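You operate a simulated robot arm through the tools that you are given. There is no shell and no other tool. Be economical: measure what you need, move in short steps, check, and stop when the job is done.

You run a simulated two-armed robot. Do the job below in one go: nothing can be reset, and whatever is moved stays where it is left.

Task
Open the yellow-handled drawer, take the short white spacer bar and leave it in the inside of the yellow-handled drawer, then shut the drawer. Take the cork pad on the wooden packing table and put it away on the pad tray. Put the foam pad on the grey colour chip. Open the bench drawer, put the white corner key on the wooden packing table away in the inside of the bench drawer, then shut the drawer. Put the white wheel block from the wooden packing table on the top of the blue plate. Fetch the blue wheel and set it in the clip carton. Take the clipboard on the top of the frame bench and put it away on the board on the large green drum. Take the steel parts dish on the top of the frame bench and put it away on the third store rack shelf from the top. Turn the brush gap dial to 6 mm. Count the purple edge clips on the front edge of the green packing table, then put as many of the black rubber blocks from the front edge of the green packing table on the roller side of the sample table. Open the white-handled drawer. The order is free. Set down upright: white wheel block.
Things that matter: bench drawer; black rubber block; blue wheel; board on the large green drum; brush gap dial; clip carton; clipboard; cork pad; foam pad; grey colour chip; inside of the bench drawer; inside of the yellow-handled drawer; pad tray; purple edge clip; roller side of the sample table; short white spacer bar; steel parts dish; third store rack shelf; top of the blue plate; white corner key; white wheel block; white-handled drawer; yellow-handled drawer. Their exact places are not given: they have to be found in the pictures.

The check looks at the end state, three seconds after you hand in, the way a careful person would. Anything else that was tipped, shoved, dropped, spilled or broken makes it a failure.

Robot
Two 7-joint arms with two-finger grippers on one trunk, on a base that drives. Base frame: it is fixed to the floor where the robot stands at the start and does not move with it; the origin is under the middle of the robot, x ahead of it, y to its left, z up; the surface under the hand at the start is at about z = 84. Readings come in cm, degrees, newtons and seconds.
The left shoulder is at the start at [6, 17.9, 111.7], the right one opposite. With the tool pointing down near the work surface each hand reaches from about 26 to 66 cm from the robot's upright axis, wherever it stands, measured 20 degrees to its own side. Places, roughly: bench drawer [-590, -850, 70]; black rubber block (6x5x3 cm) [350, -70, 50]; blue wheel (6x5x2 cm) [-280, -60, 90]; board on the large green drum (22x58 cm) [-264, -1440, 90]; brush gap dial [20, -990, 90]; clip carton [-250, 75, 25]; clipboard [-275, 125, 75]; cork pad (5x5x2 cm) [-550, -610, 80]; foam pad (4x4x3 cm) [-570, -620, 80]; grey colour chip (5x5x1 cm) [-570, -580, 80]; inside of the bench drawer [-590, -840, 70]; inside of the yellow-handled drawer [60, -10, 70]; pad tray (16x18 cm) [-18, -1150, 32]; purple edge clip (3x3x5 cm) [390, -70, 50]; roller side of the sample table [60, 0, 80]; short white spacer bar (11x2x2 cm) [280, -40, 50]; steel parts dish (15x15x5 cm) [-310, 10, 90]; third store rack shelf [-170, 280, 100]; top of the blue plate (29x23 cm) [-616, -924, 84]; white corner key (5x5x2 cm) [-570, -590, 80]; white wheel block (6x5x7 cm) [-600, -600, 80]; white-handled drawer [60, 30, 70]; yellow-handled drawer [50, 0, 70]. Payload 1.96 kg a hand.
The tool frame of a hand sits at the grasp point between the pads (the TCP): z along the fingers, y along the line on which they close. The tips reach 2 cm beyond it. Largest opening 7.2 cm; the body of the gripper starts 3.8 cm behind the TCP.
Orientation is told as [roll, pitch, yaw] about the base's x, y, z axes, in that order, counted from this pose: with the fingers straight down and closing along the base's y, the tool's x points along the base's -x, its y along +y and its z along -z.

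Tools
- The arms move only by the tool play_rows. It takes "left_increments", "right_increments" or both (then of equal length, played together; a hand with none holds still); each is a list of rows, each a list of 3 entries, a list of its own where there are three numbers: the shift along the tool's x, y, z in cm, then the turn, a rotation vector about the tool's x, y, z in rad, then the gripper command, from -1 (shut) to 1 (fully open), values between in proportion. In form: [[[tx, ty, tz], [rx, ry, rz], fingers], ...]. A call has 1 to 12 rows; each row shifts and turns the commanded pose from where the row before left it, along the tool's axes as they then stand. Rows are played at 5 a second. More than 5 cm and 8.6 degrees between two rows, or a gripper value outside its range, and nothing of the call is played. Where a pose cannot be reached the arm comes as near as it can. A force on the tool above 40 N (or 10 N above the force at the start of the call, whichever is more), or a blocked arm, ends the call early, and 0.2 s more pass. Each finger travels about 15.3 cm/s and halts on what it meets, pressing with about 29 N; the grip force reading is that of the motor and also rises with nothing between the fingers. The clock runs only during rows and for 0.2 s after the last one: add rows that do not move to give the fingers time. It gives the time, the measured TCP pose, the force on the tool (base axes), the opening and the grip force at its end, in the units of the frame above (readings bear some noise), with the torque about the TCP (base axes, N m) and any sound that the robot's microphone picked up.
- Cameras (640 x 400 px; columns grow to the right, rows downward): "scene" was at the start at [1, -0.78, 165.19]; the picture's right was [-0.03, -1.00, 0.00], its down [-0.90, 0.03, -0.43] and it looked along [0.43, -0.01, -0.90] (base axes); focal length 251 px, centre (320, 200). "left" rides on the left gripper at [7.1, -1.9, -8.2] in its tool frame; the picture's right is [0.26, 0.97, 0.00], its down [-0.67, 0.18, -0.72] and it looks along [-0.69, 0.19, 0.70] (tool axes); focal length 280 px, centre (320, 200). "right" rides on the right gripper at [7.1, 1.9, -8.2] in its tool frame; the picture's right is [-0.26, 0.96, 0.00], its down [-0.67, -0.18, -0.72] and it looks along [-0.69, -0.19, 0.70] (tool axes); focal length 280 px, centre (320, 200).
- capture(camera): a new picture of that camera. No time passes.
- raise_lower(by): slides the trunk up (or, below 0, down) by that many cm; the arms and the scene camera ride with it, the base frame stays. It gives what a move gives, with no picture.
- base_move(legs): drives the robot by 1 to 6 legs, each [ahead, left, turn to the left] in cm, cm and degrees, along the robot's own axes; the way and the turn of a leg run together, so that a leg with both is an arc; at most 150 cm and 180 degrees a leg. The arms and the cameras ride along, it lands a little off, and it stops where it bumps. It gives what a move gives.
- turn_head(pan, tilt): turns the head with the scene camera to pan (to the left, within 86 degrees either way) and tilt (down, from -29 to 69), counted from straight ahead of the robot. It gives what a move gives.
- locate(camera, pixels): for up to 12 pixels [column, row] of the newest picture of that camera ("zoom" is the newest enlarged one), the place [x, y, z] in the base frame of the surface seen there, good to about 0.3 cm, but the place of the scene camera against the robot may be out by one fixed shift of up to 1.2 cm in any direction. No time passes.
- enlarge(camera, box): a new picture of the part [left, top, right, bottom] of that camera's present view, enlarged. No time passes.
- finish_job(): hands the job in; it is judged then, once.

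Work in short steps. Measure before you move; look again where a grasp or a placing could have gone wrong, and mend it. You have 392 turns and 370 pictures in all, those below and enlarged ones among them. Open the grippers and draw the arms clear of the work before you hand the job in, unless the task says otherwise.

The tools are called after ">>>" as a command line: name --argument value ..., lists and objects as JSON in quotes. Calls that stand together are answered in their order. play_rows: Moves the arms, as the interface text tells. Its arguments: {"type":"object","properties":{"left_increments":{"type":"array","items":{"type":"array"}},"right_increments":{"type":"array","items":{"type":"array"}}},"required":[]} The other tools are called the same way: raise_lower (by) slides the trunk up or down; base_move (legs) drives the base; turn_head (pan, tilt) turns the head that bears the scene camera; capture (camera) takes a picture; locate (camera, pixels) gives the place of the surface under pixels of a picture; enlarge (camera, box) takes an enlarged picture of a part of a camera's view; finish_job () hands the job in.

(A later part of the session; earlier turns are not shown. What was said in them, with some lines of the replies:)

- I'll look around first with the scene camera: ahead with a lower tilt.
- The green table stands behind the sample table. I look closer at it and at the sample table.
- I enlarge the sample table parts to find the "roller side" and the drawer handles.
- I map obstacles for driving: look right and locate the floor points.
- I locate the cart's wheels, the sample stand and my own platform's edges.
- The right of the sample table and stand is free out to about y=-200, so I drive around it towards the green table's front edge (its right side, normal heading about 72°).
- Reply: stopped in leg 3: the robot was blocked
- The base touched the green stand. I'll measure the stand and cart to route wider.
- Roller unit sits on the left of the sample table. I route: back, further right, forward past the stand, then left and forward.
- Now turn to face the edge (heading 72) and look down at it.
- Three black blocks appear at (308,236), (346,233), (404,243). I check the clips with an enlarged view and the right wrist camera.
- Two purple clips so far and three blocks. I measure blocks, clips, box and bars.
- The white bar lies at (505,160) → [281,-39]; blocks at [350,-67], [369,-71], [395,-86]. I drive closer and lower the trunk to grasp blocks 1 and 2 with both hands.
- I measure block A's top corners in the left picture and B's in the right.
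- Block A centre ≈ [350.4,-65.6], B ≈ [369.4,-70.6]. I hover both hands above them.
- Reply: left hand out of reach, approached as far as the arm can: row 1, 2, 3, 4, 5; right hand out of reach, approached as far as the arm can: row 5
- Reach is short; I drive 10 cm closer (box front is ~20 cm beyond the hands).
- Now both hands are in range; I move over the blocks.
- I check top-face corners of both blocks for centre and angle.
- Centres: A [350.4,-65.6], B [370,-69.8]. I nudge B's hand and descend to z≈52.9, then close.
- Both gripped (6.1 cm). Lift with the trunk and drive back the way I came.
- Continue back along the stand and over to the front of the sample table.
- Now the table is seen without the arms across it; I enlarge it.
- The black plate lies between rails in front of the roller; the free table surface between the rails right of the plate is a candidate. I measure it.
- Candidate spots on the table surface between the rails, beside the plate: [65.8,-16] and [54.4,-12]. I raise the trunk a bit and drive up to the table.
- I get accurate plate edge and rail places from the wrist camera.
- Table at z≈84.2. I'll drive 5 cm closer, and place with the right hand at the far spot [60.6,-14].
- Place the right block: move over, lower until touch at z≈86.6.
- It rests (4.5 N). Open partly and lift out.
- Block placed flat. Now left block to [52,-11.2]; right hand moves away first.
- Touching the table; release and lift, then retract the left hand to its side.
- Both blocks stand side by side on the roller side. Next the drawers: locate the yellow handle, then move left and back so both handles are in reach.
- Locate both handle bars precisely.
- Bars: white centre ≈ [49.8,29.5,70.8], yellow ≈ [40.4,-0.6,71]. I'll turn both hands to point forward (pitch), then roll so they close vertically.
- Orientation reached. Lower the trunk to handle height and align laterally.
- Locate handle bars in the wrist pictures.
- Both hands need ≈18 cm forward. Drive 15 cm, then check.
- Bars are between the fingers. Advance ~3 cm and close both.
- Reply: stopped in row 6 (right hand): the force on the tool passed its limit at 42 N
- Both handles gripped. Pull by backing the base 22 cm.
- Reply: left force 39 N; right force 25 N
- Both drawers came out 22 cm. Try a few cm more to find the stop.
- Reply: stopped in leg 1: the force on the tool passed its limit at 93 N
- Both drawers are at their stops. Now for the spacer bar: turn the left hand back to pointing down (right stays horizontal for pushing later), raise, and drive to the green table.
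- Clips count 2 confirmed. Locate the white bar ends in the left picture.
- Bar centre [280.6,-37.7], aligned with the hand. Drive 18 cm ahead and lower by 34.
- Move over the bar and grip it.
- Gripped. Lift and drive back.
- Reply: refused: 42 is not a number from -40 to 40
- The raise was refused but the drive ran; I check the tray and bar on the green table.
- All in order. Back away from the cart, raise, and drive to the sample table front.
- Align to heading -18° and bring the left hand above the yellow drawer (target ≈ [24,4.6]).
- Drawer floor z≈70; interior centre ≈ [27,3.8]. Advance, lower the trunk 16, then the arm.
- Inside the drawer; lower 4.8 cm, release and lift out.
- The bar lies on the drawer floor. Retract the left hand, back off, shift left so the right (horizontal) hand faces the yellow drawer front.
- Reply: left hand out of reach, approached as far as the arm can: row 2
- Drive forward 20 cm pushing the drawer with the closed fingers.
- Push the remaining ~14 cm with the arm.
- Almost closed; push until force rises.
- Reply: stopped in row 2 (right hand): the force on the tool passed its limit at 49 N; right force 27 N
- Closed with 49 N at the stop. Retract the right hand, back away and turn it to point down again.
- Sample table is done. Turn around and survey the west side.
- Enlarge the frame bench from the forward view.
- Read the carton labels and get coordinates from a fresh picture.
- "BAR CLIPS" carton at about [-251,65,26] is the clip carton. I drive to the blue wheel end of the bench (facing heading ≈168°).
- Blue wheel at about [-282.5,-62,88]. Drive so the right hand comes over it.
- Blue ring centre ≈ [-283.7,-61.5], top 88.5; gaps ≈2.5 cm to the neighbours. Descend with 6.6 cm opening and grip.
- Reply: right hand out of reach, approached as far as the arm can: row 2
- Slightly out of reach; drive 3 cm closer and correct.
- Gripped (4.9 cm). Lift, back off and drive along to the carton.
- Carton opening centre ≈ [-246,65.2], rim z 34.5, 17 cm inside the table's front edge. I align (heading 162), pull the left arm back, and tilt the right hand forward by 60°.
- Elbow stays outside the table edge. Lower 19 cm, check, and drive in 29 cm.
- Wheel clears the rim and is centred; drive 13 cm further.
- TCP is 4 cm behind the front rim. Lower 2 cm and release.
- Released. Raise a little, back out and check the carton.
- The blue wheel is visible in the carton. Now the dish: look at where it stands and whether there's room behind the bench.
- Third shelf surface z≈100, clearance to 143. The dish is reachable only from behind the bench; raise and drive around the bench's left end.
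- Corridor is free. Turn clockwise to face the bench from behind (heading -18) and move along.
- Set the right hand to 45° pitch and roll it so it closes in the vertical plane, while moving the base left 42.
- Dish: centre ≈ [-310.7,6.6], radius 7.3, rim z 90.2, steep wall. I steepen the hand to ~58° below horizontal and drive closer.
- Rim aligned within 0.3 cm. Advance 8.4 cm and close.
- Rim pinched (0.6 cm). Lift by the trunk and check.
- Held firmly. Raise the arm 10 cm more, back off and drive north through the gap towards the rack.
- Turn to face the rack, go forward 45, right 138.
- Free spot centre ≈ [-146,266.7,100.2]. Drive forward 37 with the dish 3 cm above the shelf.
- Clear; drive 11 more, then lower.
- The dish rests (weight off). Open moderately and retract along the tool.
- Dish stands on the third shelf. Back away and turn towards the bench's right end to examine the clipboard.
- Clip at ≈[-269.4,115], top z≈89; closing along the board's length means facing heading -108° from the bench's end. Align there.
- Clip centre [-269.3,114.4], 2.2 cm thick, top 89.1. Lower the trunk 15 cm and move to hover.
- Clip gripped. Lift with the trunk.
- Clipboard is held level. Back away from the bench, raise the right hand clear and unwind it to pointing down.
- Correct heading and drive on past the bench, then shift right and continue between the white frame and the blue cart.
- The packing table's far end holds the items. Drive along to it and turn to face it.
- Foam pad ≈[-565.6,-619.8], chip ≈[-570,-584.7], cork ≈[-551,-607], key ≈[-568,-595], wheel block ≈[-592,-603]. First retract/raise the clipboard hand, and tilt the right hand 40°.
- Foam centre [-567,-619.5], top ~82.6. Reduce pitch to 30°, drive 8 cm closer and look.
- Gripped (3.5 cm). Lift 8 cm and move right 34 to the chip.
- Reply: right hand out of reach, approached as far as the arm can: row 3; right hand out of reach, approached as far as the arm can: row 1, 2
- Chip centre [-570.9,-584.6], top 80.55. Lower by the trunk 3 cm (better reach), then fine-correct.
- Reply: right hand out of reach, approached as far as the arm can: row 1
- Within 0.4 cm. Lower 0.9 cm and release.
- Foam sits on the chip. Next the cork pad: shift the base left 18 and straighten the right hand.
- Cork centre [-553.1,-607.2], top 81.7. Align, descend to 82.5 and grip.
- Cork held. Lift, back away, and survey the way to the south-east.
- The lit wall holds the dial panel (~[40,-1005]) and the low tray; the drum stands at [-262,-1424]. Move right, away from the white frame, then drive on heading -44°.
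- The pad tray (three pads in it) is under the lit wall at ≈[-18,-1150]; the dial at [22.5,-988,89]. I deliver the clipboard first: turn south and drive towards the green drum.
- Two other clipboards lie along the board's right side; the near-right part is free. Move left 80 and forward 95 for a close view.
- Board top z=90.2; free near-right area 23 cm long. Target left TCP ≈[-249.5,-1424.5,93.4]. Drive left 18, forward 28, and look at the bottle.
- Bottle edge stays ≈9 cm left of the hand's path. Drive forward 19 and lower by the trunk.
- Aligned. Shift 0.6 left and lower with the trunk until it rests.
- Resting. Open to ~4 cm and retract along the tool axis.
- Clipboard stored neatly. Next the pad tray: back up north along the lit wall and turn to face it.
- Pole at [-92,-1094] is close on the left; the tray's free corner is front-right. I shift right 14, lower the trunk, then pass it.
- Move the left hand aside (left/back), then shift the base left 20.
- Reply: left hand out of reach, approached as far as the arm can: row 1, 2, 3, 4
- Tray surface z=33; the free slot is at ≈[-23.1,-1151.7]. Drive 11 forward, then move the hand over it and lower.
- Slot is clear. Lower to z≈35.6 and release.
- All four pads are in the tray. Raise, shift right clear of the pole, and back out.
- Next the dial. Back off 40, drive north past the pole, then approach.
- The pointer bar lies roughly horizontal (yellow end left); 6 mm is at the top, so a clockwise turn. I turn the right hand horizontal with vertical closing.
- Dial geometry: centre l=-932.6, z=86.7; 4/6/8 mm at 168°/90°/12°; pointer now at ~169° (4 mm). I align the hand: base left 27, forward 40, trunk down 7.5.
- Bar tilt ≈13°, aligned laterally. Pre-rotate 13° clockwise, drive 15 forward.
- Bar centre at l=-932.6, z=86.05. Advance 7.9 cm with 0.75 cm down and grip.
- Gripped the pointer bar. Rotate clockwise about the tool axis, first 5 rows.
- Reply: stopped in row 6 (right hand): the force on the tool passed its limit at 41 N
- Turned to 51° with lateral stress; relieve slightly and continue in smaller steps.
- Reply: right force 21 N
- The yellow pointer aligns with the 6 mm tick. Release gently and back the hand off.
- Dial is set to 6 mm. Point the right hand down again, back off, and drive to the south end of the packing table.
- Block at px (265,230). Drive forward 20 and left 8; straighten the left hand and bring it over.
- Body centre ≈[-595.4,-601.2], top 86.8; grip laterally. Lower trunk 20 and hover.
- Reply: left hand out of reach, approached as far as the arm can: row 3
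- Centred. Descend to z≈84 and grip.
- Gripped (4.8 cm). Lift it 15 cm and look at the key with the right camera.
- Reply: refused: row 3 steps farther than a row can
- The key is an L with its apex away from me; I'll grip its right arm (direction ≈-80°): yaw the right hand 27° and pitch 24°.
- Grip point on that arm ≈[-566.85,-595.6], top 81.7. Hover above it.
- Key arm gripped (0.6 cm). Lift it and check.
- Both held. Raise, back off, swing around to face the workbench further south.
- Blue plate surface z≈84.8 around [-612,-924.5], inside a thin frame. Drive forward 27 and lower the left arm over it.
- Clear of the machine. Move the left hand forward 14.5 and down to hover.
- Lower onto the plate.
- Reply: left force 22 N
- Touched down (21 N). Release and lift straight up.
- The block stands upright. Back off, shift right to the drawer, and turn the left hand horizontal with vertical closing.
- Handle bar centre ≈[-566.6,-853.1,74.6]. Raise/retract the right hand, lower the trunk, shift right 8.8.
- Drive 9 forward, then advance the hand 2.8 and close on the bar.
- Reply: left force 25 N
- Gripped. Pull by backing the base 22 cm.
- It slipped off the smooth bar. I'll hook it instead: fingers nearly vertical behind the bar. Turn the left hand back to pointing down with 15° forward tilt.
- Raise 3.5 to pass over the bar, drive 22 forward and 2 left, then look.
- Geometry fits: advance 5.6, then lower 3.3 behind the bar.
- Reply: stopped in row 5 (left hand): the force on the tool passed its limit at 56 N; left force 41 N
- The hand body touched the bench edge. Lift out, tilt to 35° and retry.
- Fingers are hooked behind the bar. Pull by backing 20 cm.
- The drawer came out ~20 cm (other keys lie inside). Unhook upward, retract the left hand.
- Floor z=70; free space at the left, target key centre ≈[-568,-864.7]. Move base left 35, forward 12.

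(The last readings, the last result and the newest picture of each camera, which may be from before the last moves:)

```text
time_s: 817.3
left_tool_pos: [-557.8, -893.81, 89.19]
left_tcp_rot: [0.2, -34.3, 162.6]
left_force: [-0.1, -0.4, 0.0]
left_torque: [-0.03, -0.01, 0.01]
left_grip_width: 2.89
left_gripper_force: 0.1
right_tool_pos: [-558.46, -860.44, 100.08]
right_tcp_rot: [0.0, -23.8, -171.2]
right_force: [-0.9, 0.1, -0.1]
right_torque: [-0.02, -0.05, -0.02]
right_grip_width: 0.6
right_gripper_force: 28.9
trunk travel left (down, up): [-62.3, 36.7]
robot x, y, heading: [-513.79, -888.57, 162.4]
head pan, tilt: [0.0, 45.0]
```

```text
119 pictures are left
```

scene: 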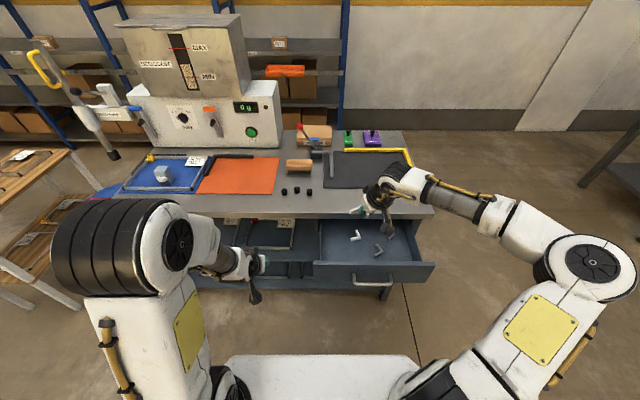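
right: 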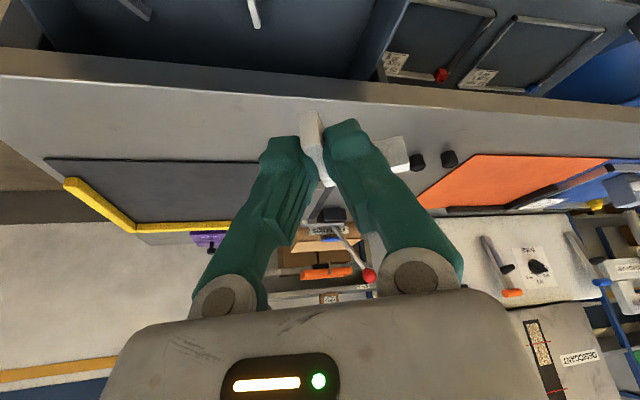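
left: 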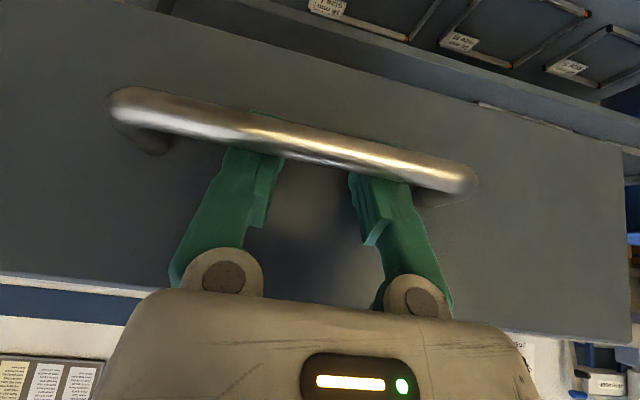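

>>> play_rows --right_increments '[[[-3.95, 0.45, 1.76], [0, 0, 0], -1], [[-3.95, 0.44, 1.76], [0, 0, 0], -1], [[0, 0, 0], [0, 0, 0], -1]]'

>>> raise_lower --by -14

>>> capture --camera "right"

>>> enlarge --camera "scene" --box '[280, 160, 460, 300]'

```text
time_s: 818.1
left_tool_pos: [-557.62, -893.83, 89.23]
left_tcp_rot: [0.1, -34.5, 162.7]
left_force: [0.0, 0.5, -0.1]
left_torque: [-0.05, 0.04, -0.01]
left_grip_width: 2.87
left_gripper_force: 0.0
right_tool_pos: [-566.78, -862.73, 100.29]
right_tcp_rot: [0.0, -23.9, -171.2]
right_force: [-0.3, -0.8, 0.2]
right_torque: [0.03, 0.01, 0.01]
right_grip_width: 0.61
right_gripper_force: 28.4
trunk travel left (down, up): [-62.3, 36.7]
robot x, y, heading: [-513.68, -888.46, 162.6]
head pan, tilt: [0.0, 45.0]
```

```text
time_s: 819.8
left_tool_pos: [-557.74, -893.89, 75.08]
left_tcp_rot: [0.0, -34.4, 162.8]
left_force: [1.3, 0.0, -0.7]
left_torque: [-0.02, 0.03, 0.01]
left_grip_width: 2.87
left_gripper_force: 0.1
right_tool_pos: [-566.91, -862.63, 86.16]
right_tcp_rot: [0.1, -23.7, -171.2]
right_force: [0.7, -0.3, -0.5]
right_torque: [0.02, 0.04, 0.01]
right_grip_width: 0.61
right_gripper_force: 29.0
trunk travel left (down, up): [-48.3, 50.7]
robot x, y, heading: [-513.78, -888.96, 162.6]
head pan, tilt: [0.0, 45.0]
```

```text
118 pictures are left
```

right: 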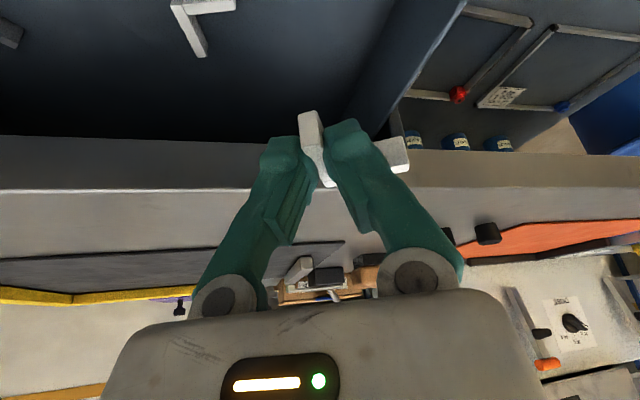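

```text
2.86 times, centred on (370, 230) of scene
```

zoom: 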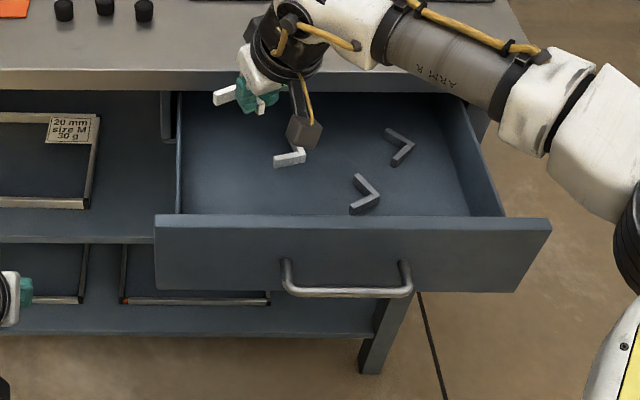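

>>> locate --camera "right" --pixels '[[440, 40], [415, 80], [385, 100], [350, 60], [205, 45], [320, 150], [400, 155], [300, 150]]'

```text
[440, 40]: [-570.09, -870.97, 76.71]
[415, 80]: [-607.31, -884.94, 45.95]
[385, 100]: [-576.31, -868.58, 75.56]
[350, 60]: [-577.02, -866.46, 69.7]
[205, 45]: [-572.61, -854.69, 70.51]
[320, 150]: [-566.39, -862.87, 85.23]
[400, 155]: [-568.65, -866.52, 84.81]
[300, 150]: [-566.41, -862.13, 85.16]
```

>>> raise_lower --by -7

>>> capture --camera "right"

>>> enlarge --camera "scene" --box '[280, 140, 460, 280]'

```text
time_s: 820.8
left_tool_pos: [-557.75, -893.79, 68.21]
left_tcp_rot: [0.0, -34.5, 162.7]
left_force: [0.3, 0.6, 0.3]
left_torque: [0.0, 0.04, -0.01]
left_grip_width: 2.88
left_gripper_force: 0.0
right_tool_pos: [-566.85, -862.74, 79.17]
right_tcp_rot: [0.0, -23.7, -171.2]
right_force: [-0.3, -0.3, -0.3]
right_torque: [0.0, -0.02, 0.0]
right_grip_width: 0.6
right_gripper_force: 28.9
trunk travel left (down, up): [-41.3, 57.7]
robot x, y, heading: [-513.31, -888.57, 162.5]
head pan, tilt: [0.0, 45.0]
```

```text
116 pictures are left
```

right: 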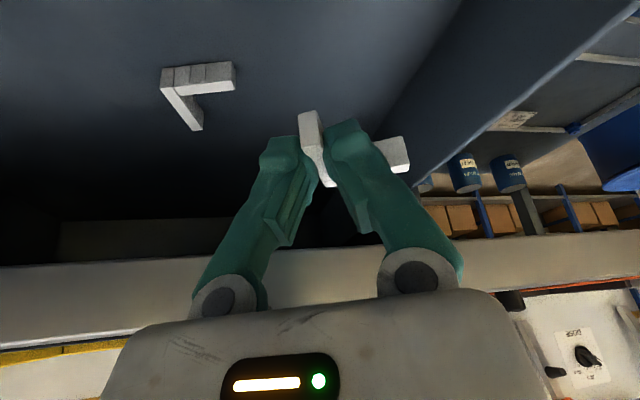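

```text
2.86 times, centred on (370, 210) of scene
```

zoom: 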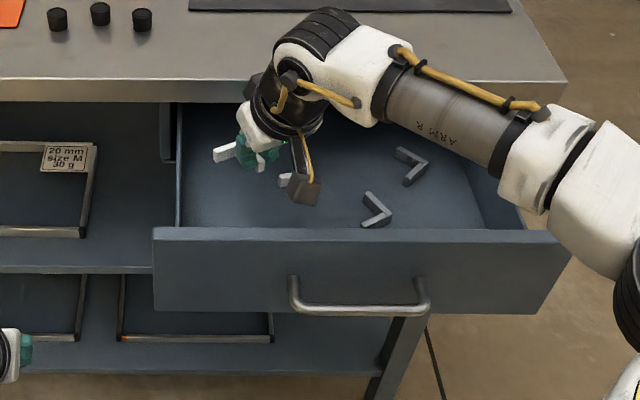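

>>> locate --camera "zoom" --pixels '[[325, 20], [300, 50], [350, 50], [280, 70], [420, 100], [360, 30], [520, 180]]'

```text
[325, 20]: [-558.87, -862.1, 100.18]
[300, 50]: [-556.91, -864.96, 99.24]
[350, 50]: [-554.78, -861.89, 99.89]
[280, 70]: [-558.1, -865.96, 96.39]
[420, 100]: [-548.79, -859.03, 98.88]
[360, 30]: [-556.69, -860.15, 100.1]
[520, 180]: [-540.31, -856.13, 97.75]
```

Wrist is clear of the bench edge. Lower 5 more and release the key.

>>> raise_lower --by -5

>>> play_rows --right_increments '[[[0, 0, 0], [0, 0, 0], -0.4], [[0, 0, 0], [0, 0, 0], -0.2], [[0, 0, 0], [0, 0, 0], -0.2], [[-1, 0, -2.2], [0, 0, 0], -0.2], [[-1.5, 0, -3.4], [0, 0, 0], -0.2], [[-1.5, 0, -3.4], [0, 0, 0], -0.2], [[-1.5, 0, -3.4], [0, 0, 0], -0.2]]'

>>> capture --camera "right"

```text
time_s: 821.5
left_tool_pos: [-557.79, -893.82, 64.6]
left_tcp_rot: [0.0, -34.5, 162.6]
left_force: [0.0, -0.1, 0.7]
left_torque: [0.06, 0.01, 0.02]
left_grip_width: 2.86
left_gripper_force: 0.0
right_tool_pos: [-566.84, -862.72, 76.28]
right_tcp_rot: [-0.2, -24.1, -171.3]
right_force: [1.9, 0.4, 11.3]
right_torque: [-0.02, -1.36, 0.14]
right_grip_width: 0.61
right_gripper_force: 29.1
trunk travel left (down, up): [-37.8, 61.2]
robot x, y, heading: [-513.39, -889.02, 162.5]
head pan, tilt: [0.0, 45.0]
stopped: the force on the tool passed its limit at 65 N (the readings are from after the stop); the commanded pose is now the measured one
```

```text
time_s: 823.1
left_tool_pos: [-557.83, -893.87, 64.55]
left_tcp_rot: [0.1, -34.5, 162.7]
left_force: [0.2, 0.3, -0.4]
left_torque: [-0.02, 0.02, -0.01]
left_grip_width: 2.88
left_gripper_force: 0.0
right_tool_pos: [-566.97, -862.66, 89.51]
right_tcp_rot: [-0.2, -24.1, -171.2]
right_force: [-0.1, 0.5, -0.2]
right_torque: [-0.01, 0.01, 0.0]
right_grip_width: 2.88
right_gripper_force: 0.0
trunk travel left (down, up): [-37.8, 61.2]
robot x, y, heading: [-513.7, -888.83, 162.6]
head pan, tilt: [0.0, 45.0]
```

```text
114 pictures are left
```

right: 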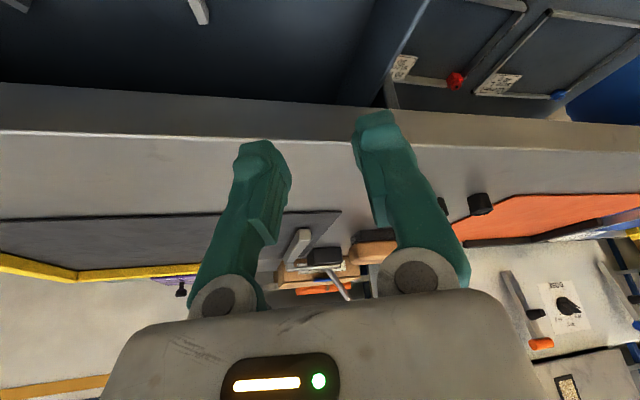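

>>> enlarge --camera "scene" --box '[280, 120, 460, 260]'

>>> base_move --legs '[[-20, 0, 0]]'

>>> capture --camera "scene"

>>> enlarge --camera "scene" --box '[260, 130, 440, 270]'

```text
2.86 times, centred on (370, 190) of scene
```

zoom: 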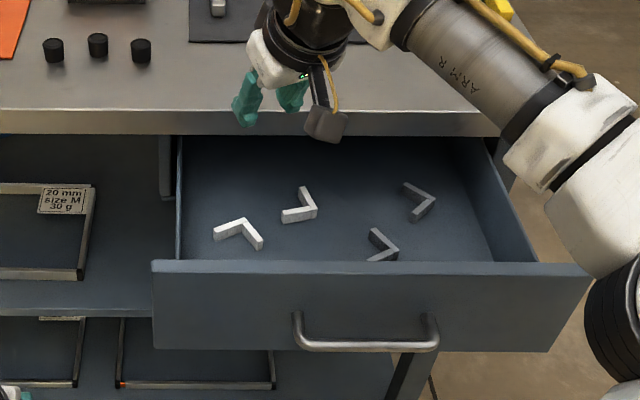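

```text
time_s: 824.6
left_tool_pos: [-539.41, -899.3, 64.77]
left_tcp_rot: [0.0, -34.6, 162.1]
left_force: [0.0, 0.7, 0.5]
left_torque: [0.01, 0.02, -0.01]
left_grip_width: 2.87
left_gripper_force: 0.1
right_tool_pos: [-548.39, -868.04, 89.62]
right_tcp_rot: [-0.1, -24.2, -171.7]
right_force: [0.0, 0.1, 0.1]
right_torque: [0.03, 0.0, 0.0]
right_grip_width: 2.86
right_gripper_force: 0.1
trunk travel left (down, up): [-37.8, 61.2]
robot x, y, heading: [-494.78, -893.81, 162.0]
head pan, tilt: [0.0, 45.0]
```

```text
112 pictures are left
```

scene: 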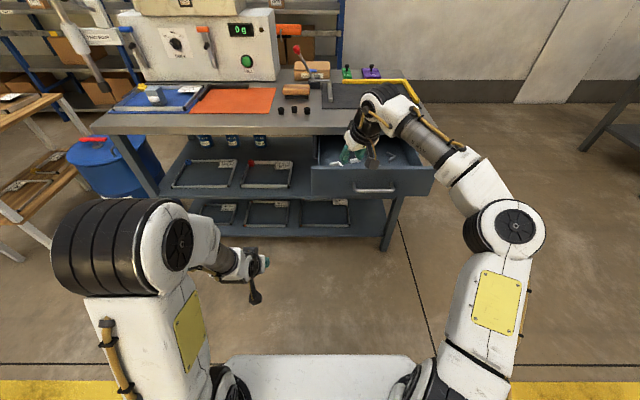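

```text
2.86 times, centred on (350, 200) of scene
```

zoom: 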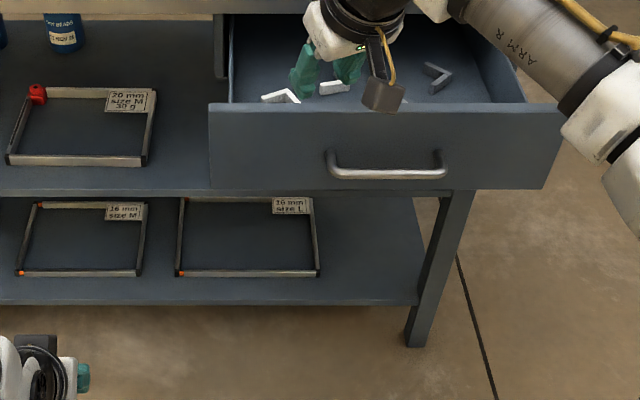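

The key lies flat in the drawer. Now shut it: back 8, right 9, lower, and push on the handle with closed fingers.

>>> base_move --legs '[[-9, -9, 0]]'

>>> raise_lower --by -13.5

>>> play_rows --right_increments '[[[0, 0, 0], [0, 0, 0], -1], [[0, 0, 0], [0, 0, 0], -1], [[0, 0, 0], [0, 0, 0], -1]]'

>>> capture --camera "right"

>>> capture --camera "scene"

```text
time_s: 825.9
left_tool_pos: [-528.1, -893.66, 64.62]
left_tcp_rot: [0.1, -34.4, 162.2]
left_force: [1.0, -0.5, 0.3]
left_torque: [-0.03, 0.02, 0.02]
left_grip_width: 2.88
left_gripper_force: 0.0
right_tool_pos: [-537.11, -862.24, 89.54]
right_tcp_rot: [-0.1, -24.1, -171.8]
right_force: [0.8, -0.3, 0.6]
right_torque: [0.0, 0.0, -0.01]
right_grip_width: 2.88
right_gripper_force: 0.1
trunk travel left (down, up): [-37.8, 61.2]
robot x, y, heading: [-484.26, -888.43, 162.1]
head pan, tilt: [0.0, 45.0]
```

```text
time_s: 827.5
left_tool_pos: [-528.2, -893.72, 51.14]
left_tcp_rot: [0.0, -34.5, 162.2]
left_force: [0.4, -0.3, 0.5]
left_torque: [0.0, -0.01, -0.01]
left_grip_width: 2.88
left_gripper_force: 0.1
right_tool_pos: [-537.31, -862.33, 76.0]
right_tcp_rot: [-0.1, -24.1, -171.6]
right_force: [0.0, 0.6, 0.1]
right_torque: [-0.03, 0.02, 0.01]
right_grip_width: 2.88
right_gripper_force: 0.1
trunk travel left (down, up): [-24.3, 74.7]
robot x, y, heading: [-483.93, -888.72, 162.1]
head pan, tilt: [0.0, 45.0]
```

```text
time_s: 828.3
left_tool_pos: [-528.25, -893.62, 51.11]
left_tcp_rot: [0.0, -34.4, 162.2]
left_force: [0.7, -1.0, 0.1]
left_torque: [-0.07, 0.01, -0.01]
left_grip_width: 2.88
left_gripper_force: 0.1
right_tool_pos: [-537.25, -862.1, 76.04]
right_tcp_rot: [-0.1, -24.0, -171.7]
right_force: [0.7, 0.2, -1.0]
right_torque: [-0.02, -0.01, -0.01]
right_grip_width: 0.01
right_gripper_force: 29.0
trunk travel left (down, up): [-24.3, 74.7]
robot x, y, heading: [-483.91, -888.32, 162.1]
head pan, tilt: [0.0, 45.0]
```

```text
110 pictures are left
```

right: 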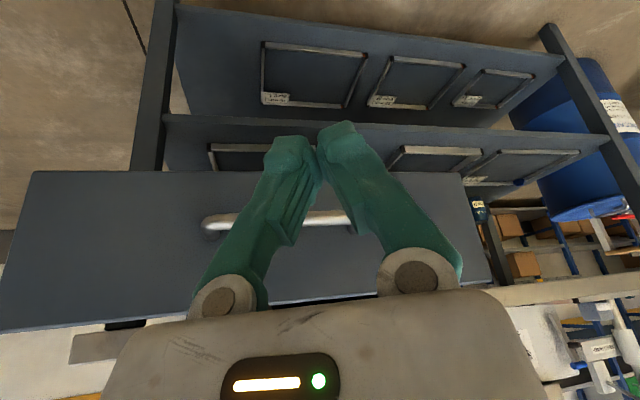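

```text
109 pictures are left
```

scene: 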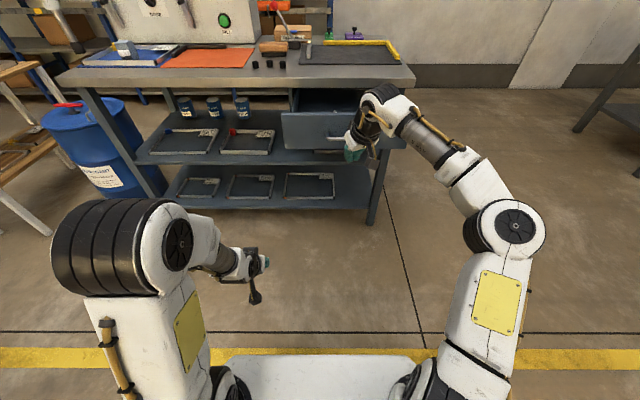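

Drive forward 26 to push the drawer in.

>>> base_move --legs '[[26, 0, 0]]'

>>> capture --camera "right"

```text
time_s: 830.2
left_tool_pos: [-553.05, -885.99, 51.23]
left_tcp_rot: [-0.1, -34.5, 162.5]
left_force: [0.0, 0.1, 0.2]
left_torque: [0.03, 0.01, 0.0]
left_grip_width: 2.86
left_gripper_force: 0.0
right_tool_pos: [-562.09, -854.56, 75.91]
right_tcp_rot: [-0.1, -24.0, -171.3]
right_force: [-0.1, -0.2, 0.1]
right_torque: [-0.01, 0.01, 0.0]
right_grip_width: 0.0
right_gripper_force: 29.4
trunk travel left (down, up): [-24.3, 74.7]
robot x, y, heading: [-508.51, -880.77, 162.3]
head pan, tilt: [0.0, 45.0]
```

```text
108 pictures are left
```

right: 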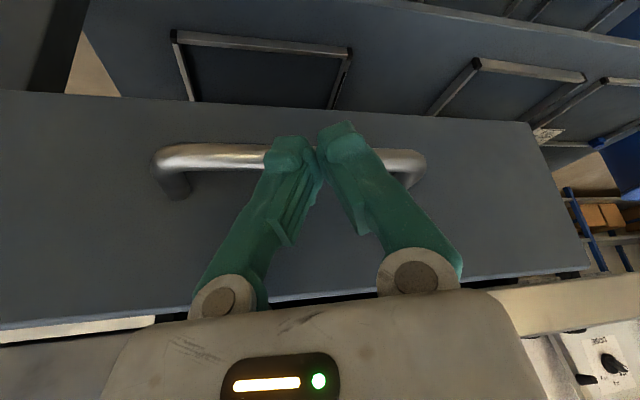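

>>> play_rows --right_increments '[[[-0.82, -0.45, 0.36], [0, 0, 0], -1], [[-0.82, -0.45, 0.36], [0, 0, 0], -1], [[-0.82, -0.45, 0.36], [0, 0, 0], -1], [[-0.82, -0.45, 0.36], [0, 0, 0], -1], [[-0.82, -0.45, 0.36], [0, 0, 0], -1], [[-0.82, -0.45, 0.36], [0, 0, 0], -1]]'

>>> capture --camera "scene"

>>> enlarge --camera "scene" --box '[260, 120, 440, 260]'

```text
time_s: 831.6
left_tool_pos: [-552.94, -885.99, 51.07]
left_tcp_rot: [0.0, -34.5, 162.7]
left_force: [0.3, 1.1, -0.5]
left_torque: [0.01, 0.01, -0.03]
left_grip_width: 2.86
left_gripper_force: 0.0
right_tool_pos: [-565.03, -853.76, 75.97]
right_tcp_rot: [-0.1, -24.0, -171.4]
right_force: [0.7, -0.4, 4.9]
right_torque: [0.02, 0.02, -0.02]
right_grip_width: 0.0
right_gripper_force: 28.8
right hand out of reach, approached as far as the arm can: row 4, 5, 6
trunk travel left (down, up): [-24.3, 74.7]
robot x, y, heading: [-508.68, -881.0, 162.5]
head pan, tilt: [0.0, 45.0]
```

```text
107 pictures are left
```

scene: 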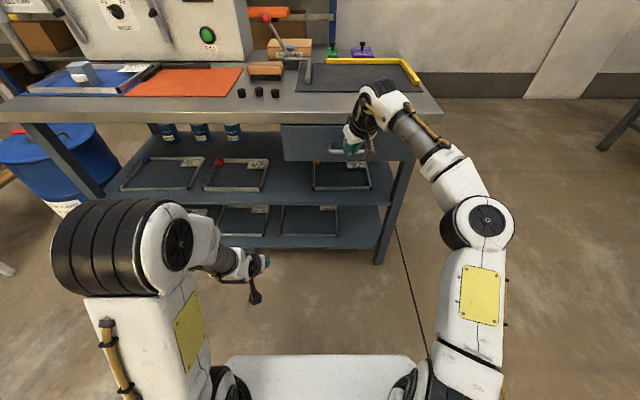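

```text
2.86 times, centred on (350, 190) of scene
```

zoom: 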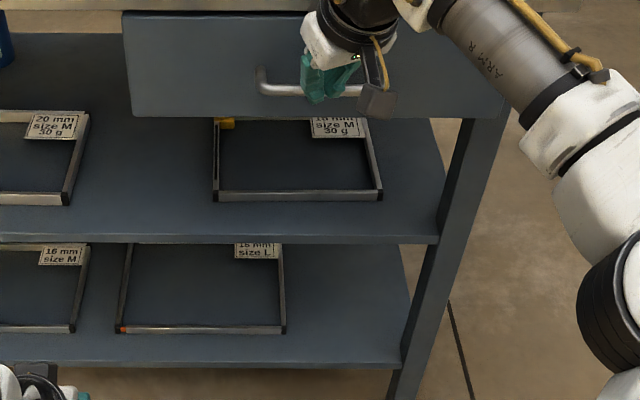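

Nearly shut; press 2 cm more with the base to be sure.

>>> base_move --legs '[[2.5, 0, 0]]'

>>> locate --camera "scene" --pixels '[[300, 130], [300, 150], [400, 140], [300, 115], [410, 112], [300, 105]]'

```text
time_s: 832.5
left_tool_pos: [-554.67, -885.48, 51.02]
left_tcp_rot: [0.0, -34.5, 162.6]
left_force: [0.2, 0.0, -0.2]
left_torque: [0.02, 0.0, 0.03]
left_grip_width: 2.9
left_gripper_force: 0.1
right_tool_pos: [-566.74, -853.38, 76.32]
right_tcp_rot: [0.0, -24.0, -171.4]
right_force: [1.2, 0.0, 4.8]
right_torque: [0.01, 0.0, -0.03]
right_grip_width: 0.0
right_gripper_force: 29.4
trunk travel left (down, up): [-24.3, 74.7]
robot x, y, heading: [-510.39, -879.99, 162.5]
head pan, tilt: [0.0, 45.0]
stopped in leg 1: the force on the tool passed its limit at 50 N (the readings are from after the stop); the commanded pose is now the measured one
```

```text
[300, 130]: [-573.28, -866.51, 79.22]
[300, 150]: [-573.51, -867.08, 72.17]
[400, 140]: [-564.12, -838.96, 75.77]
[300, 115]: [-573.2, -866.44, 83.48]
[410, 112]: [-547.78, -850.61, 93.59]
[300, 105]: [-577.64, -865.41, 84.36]
```

>>> capture --camera "scene"

>>> locate --camera "scene" --pixels '[[300, 130], [300, 145], [400, 140], [300, 112], [290, 140], [310, 125]]'

>>> enlarge --camera "scene" --box '[270, 80, 430, 190]'

```text
105 pictures are left
```

scene: 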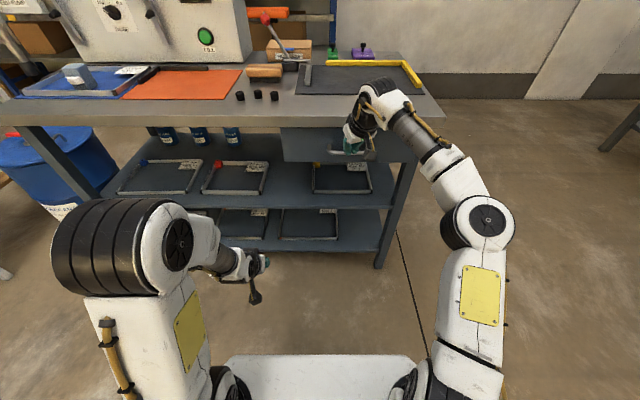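

```text
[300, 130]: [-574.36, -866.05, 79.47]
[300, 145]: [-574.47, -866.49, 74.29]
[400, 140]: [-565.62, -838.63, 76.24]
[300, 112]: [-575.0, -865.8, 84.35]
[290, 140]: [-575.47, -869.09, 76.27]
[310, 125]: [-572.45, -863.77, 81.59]
```

```text
3.64 times, centred on (350, 135) of scene
```

zoom: 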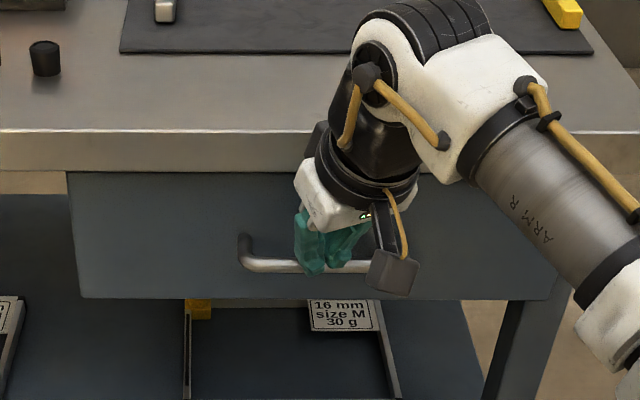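

Drawer face is back at its closed position. Draw back, open the grippers and give a last look.

>>> base_move --legs '[[-35, 0, 0]]'

>>> raise_lower --by 30

>>> play_rows --left_increments '[[[0, 0, 0], [0, 0, 0], 1], [[0, 0, 0], [0, 0, 0], 1], [[0, 0, 0], [0, 0, 0], 1]]' --right_increments '[[[0, 0, 0], [0, 0, 0], 1], [[0, 0, 0], [0, 0, 0], 1], [[0, 0, 0], [0, 0, 0], 1]]'

>>> capture --camera "scene"

>>> turn_head --pan -50 --tilt 25

>>> capture --camera "scene"

```text
time_s: 834.8
left_tool_pos: [-521.21, -896.19, 51.1]
left_tcp_rot: [0.0, -34.5, 163.0]
left_force: [0.8, 0.4, -0.2]
left_torque: [0.0, -0.01, -0.01]
left_grip_width: 2.84
left_gripper_force: 0.1
right_tool_pos: [-533.29, -864.18, 76.31]
right_tcp_rot: [0.0, -24.0, -171.0]
right_force: [-0.3, -0.4, 0.1]
right_torque: [0.0, -0.02, -0.02]
right_grip_width: 0.02
right_gripper_force: 28.7
trunk travel left (down, up): [-24.3, 74.7]
robot x, y, heading: [-476.82, -890.81, 163.0]
head pan, tilt: [0.0, 45.0]
```

```text
time_s: 837.8
left_tool_pos: [-521.16, -896.13, 81.12]
left_tcp_rot: [-0.1, -34.3, 163.0]
left_force: [0.1, 0.0, 0.2]
left_torque: [0.02, -0.01, 0.05]
left_grip_width: 2.89
left_gripper_force: 0.0
right_tool_pos: [-533.35, -864.18, 106.21]
right_tcp_rot: [0.0, -24.1, -170.9]
right_force: [-0.3, 0.7, 0.4]
right_torque: [0.02, 0.0, -0.01]
right_grip_width: 0.0
right_gripper_force: 28.7
trunk travel left (down, up): [-54.3, 44.7]
robot x, y, heading: [-476.86, -890.45, 163.0]
head pan, tilt: [0.0, 45.0]
```

```text
time_s: 838.6
left_tool_pos: [-521.21, -896.11, 81.1]
left_tcp_rot: [-0.1, -34.6, 162.9]
left_force: [-0.5, -0.3, 0.5]
left_torque: [0.03, 0.01, 0.01]
left_grip_width: 7.22
left_gripper_force: 0.1
right_tool_pos: [-533.51, -864.16, 106.24]
right_tcp_rot: [0.0, -24.0, -171.0]
right_force: [0.7, 0.3, 0.0]
right_torque: [-0.02, -0.02, 0.02]
right_grip_width: 7.2
right_gripper_force: 0.1
trunk travel left (down, up): [-54.3, 44.7]
robot x, y, heading: [-477.02, -890.66, 163.0]
head pan, tilt: [0.0, 45.0]
```

```text
103 pictures are left
```

scene: 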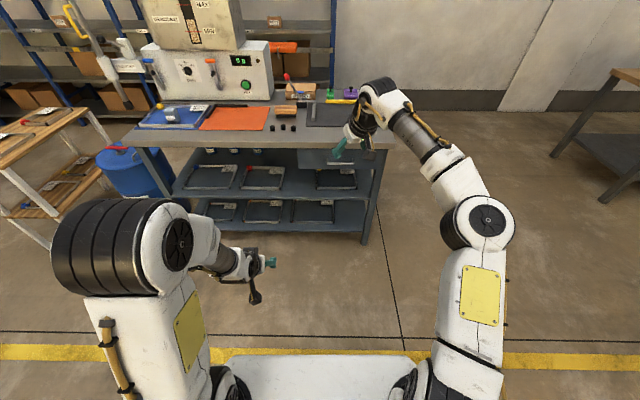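

```text
time_s: 839.7
left_tool_pos: [-521.18, -896.13, 81.14]
left_tcp_rot: [0.0, -34.5, 163.0]
left_force: [0.1, -1.0, -1.1]
left_torque: [0.0, 0.03, -0.01]
left_grip_width: 7.17
left_gripper_force: 0.1
right_tool_pos: [-533.45, -864.14, 106.17]
right_tcp_rot: [0.0, -24.0, -170.9]
right_force: [0.0, -0.1, 0.6]
right_torque: [0.01, -0.02, 0.02]
right_grip_width: 7.19
right_gripper_force: 0.1
trunk travel left (down, up): [-54.3, 44.7]
robot x, y, heading: [-477.16, -890.95, 162.9]
head pan, tilt: [-50.0, 25.0]
```

```text
102 pictures are left
```

scene: 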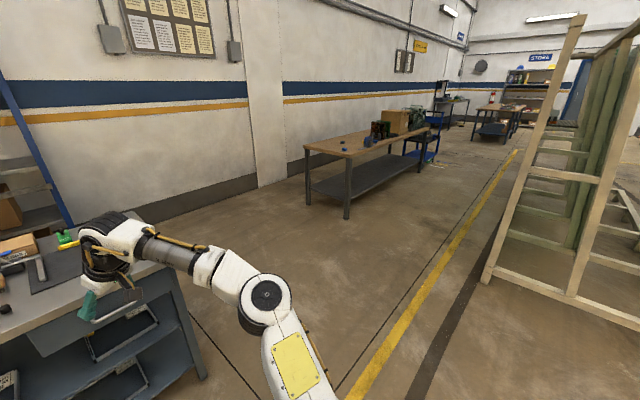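

Check the drawer and the block closely once more.

>>> turn_head --pan 0 --tilt 45

>>> enlarge --camera "scene" --box '[120, 80, 400, 255]'

>>> locate --camera "zoom" --pixels '[[430, 175], [590, 180], [560, 190], [430, 140], [115, 75]]'

```text
time_s: 840.9
left_tool_pos: [-521.14, -896.23, 81.07]
left_tcp_rot: [0.0, -34.6, 163.1]
left_force: [0.4, 0.4, 0.9]
left_torque: [0.03, -0.03, 0.02]
left_grip_width: 7.22
left_gripper_force: 0.1
right_tool_pos: [-533.41, -864.21, 106.12]
right_tcp_rot: [0.0, -23.9, -171.1]
right_force: [0.1, 0.1, 0.2]
right_torque: [0.0, 0.0, 0.01]
right_grip_width: 7.22
right_gripper_force: 0.0
trunk travel left (down, up): [-54.3, 44.7]
robot x, y, heading: [-477.02, -890.68, 163.0]
head pan, tilt: [0.0, 45.0]
```

```text
2.29 times, centred on (260, 168) of scene
```

zoom: 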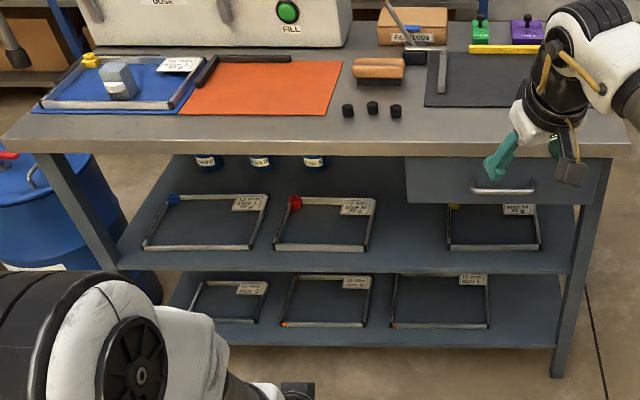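

```text
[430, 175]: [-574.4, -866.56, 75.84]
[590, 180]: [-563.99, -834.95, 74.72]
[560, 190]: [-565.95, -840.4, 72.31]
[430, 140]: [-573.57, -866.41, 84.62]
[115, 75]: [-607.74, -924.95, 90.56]
```

The drawer front is flush, the wheel block is upright on the blue plate, and both grippers are open and clear. I hand the job in.

>>> finish_job

```text
The job is handed in.
```

I did all the tasks in the job and handed it in.

I counted 2 purple edge clips, so I put 2 black rubber blocks on the roller side of the sample table.

Three things the check might notice:
- **Green sample stand:** the base bumped it early on, while I was going round the sample table. I did not go back to check whether it moved.
- **White corner key:** it fell the last few centimetres into the bench drawer when I let go, because the hand touched something on the way down. It was lying flat inside before I shut the drawer.
- **Spot on the roller side:** "roller side" is not marked on the table. I took it to be the area between the rails in front of the roller and put both blocks there, beside the black plate.
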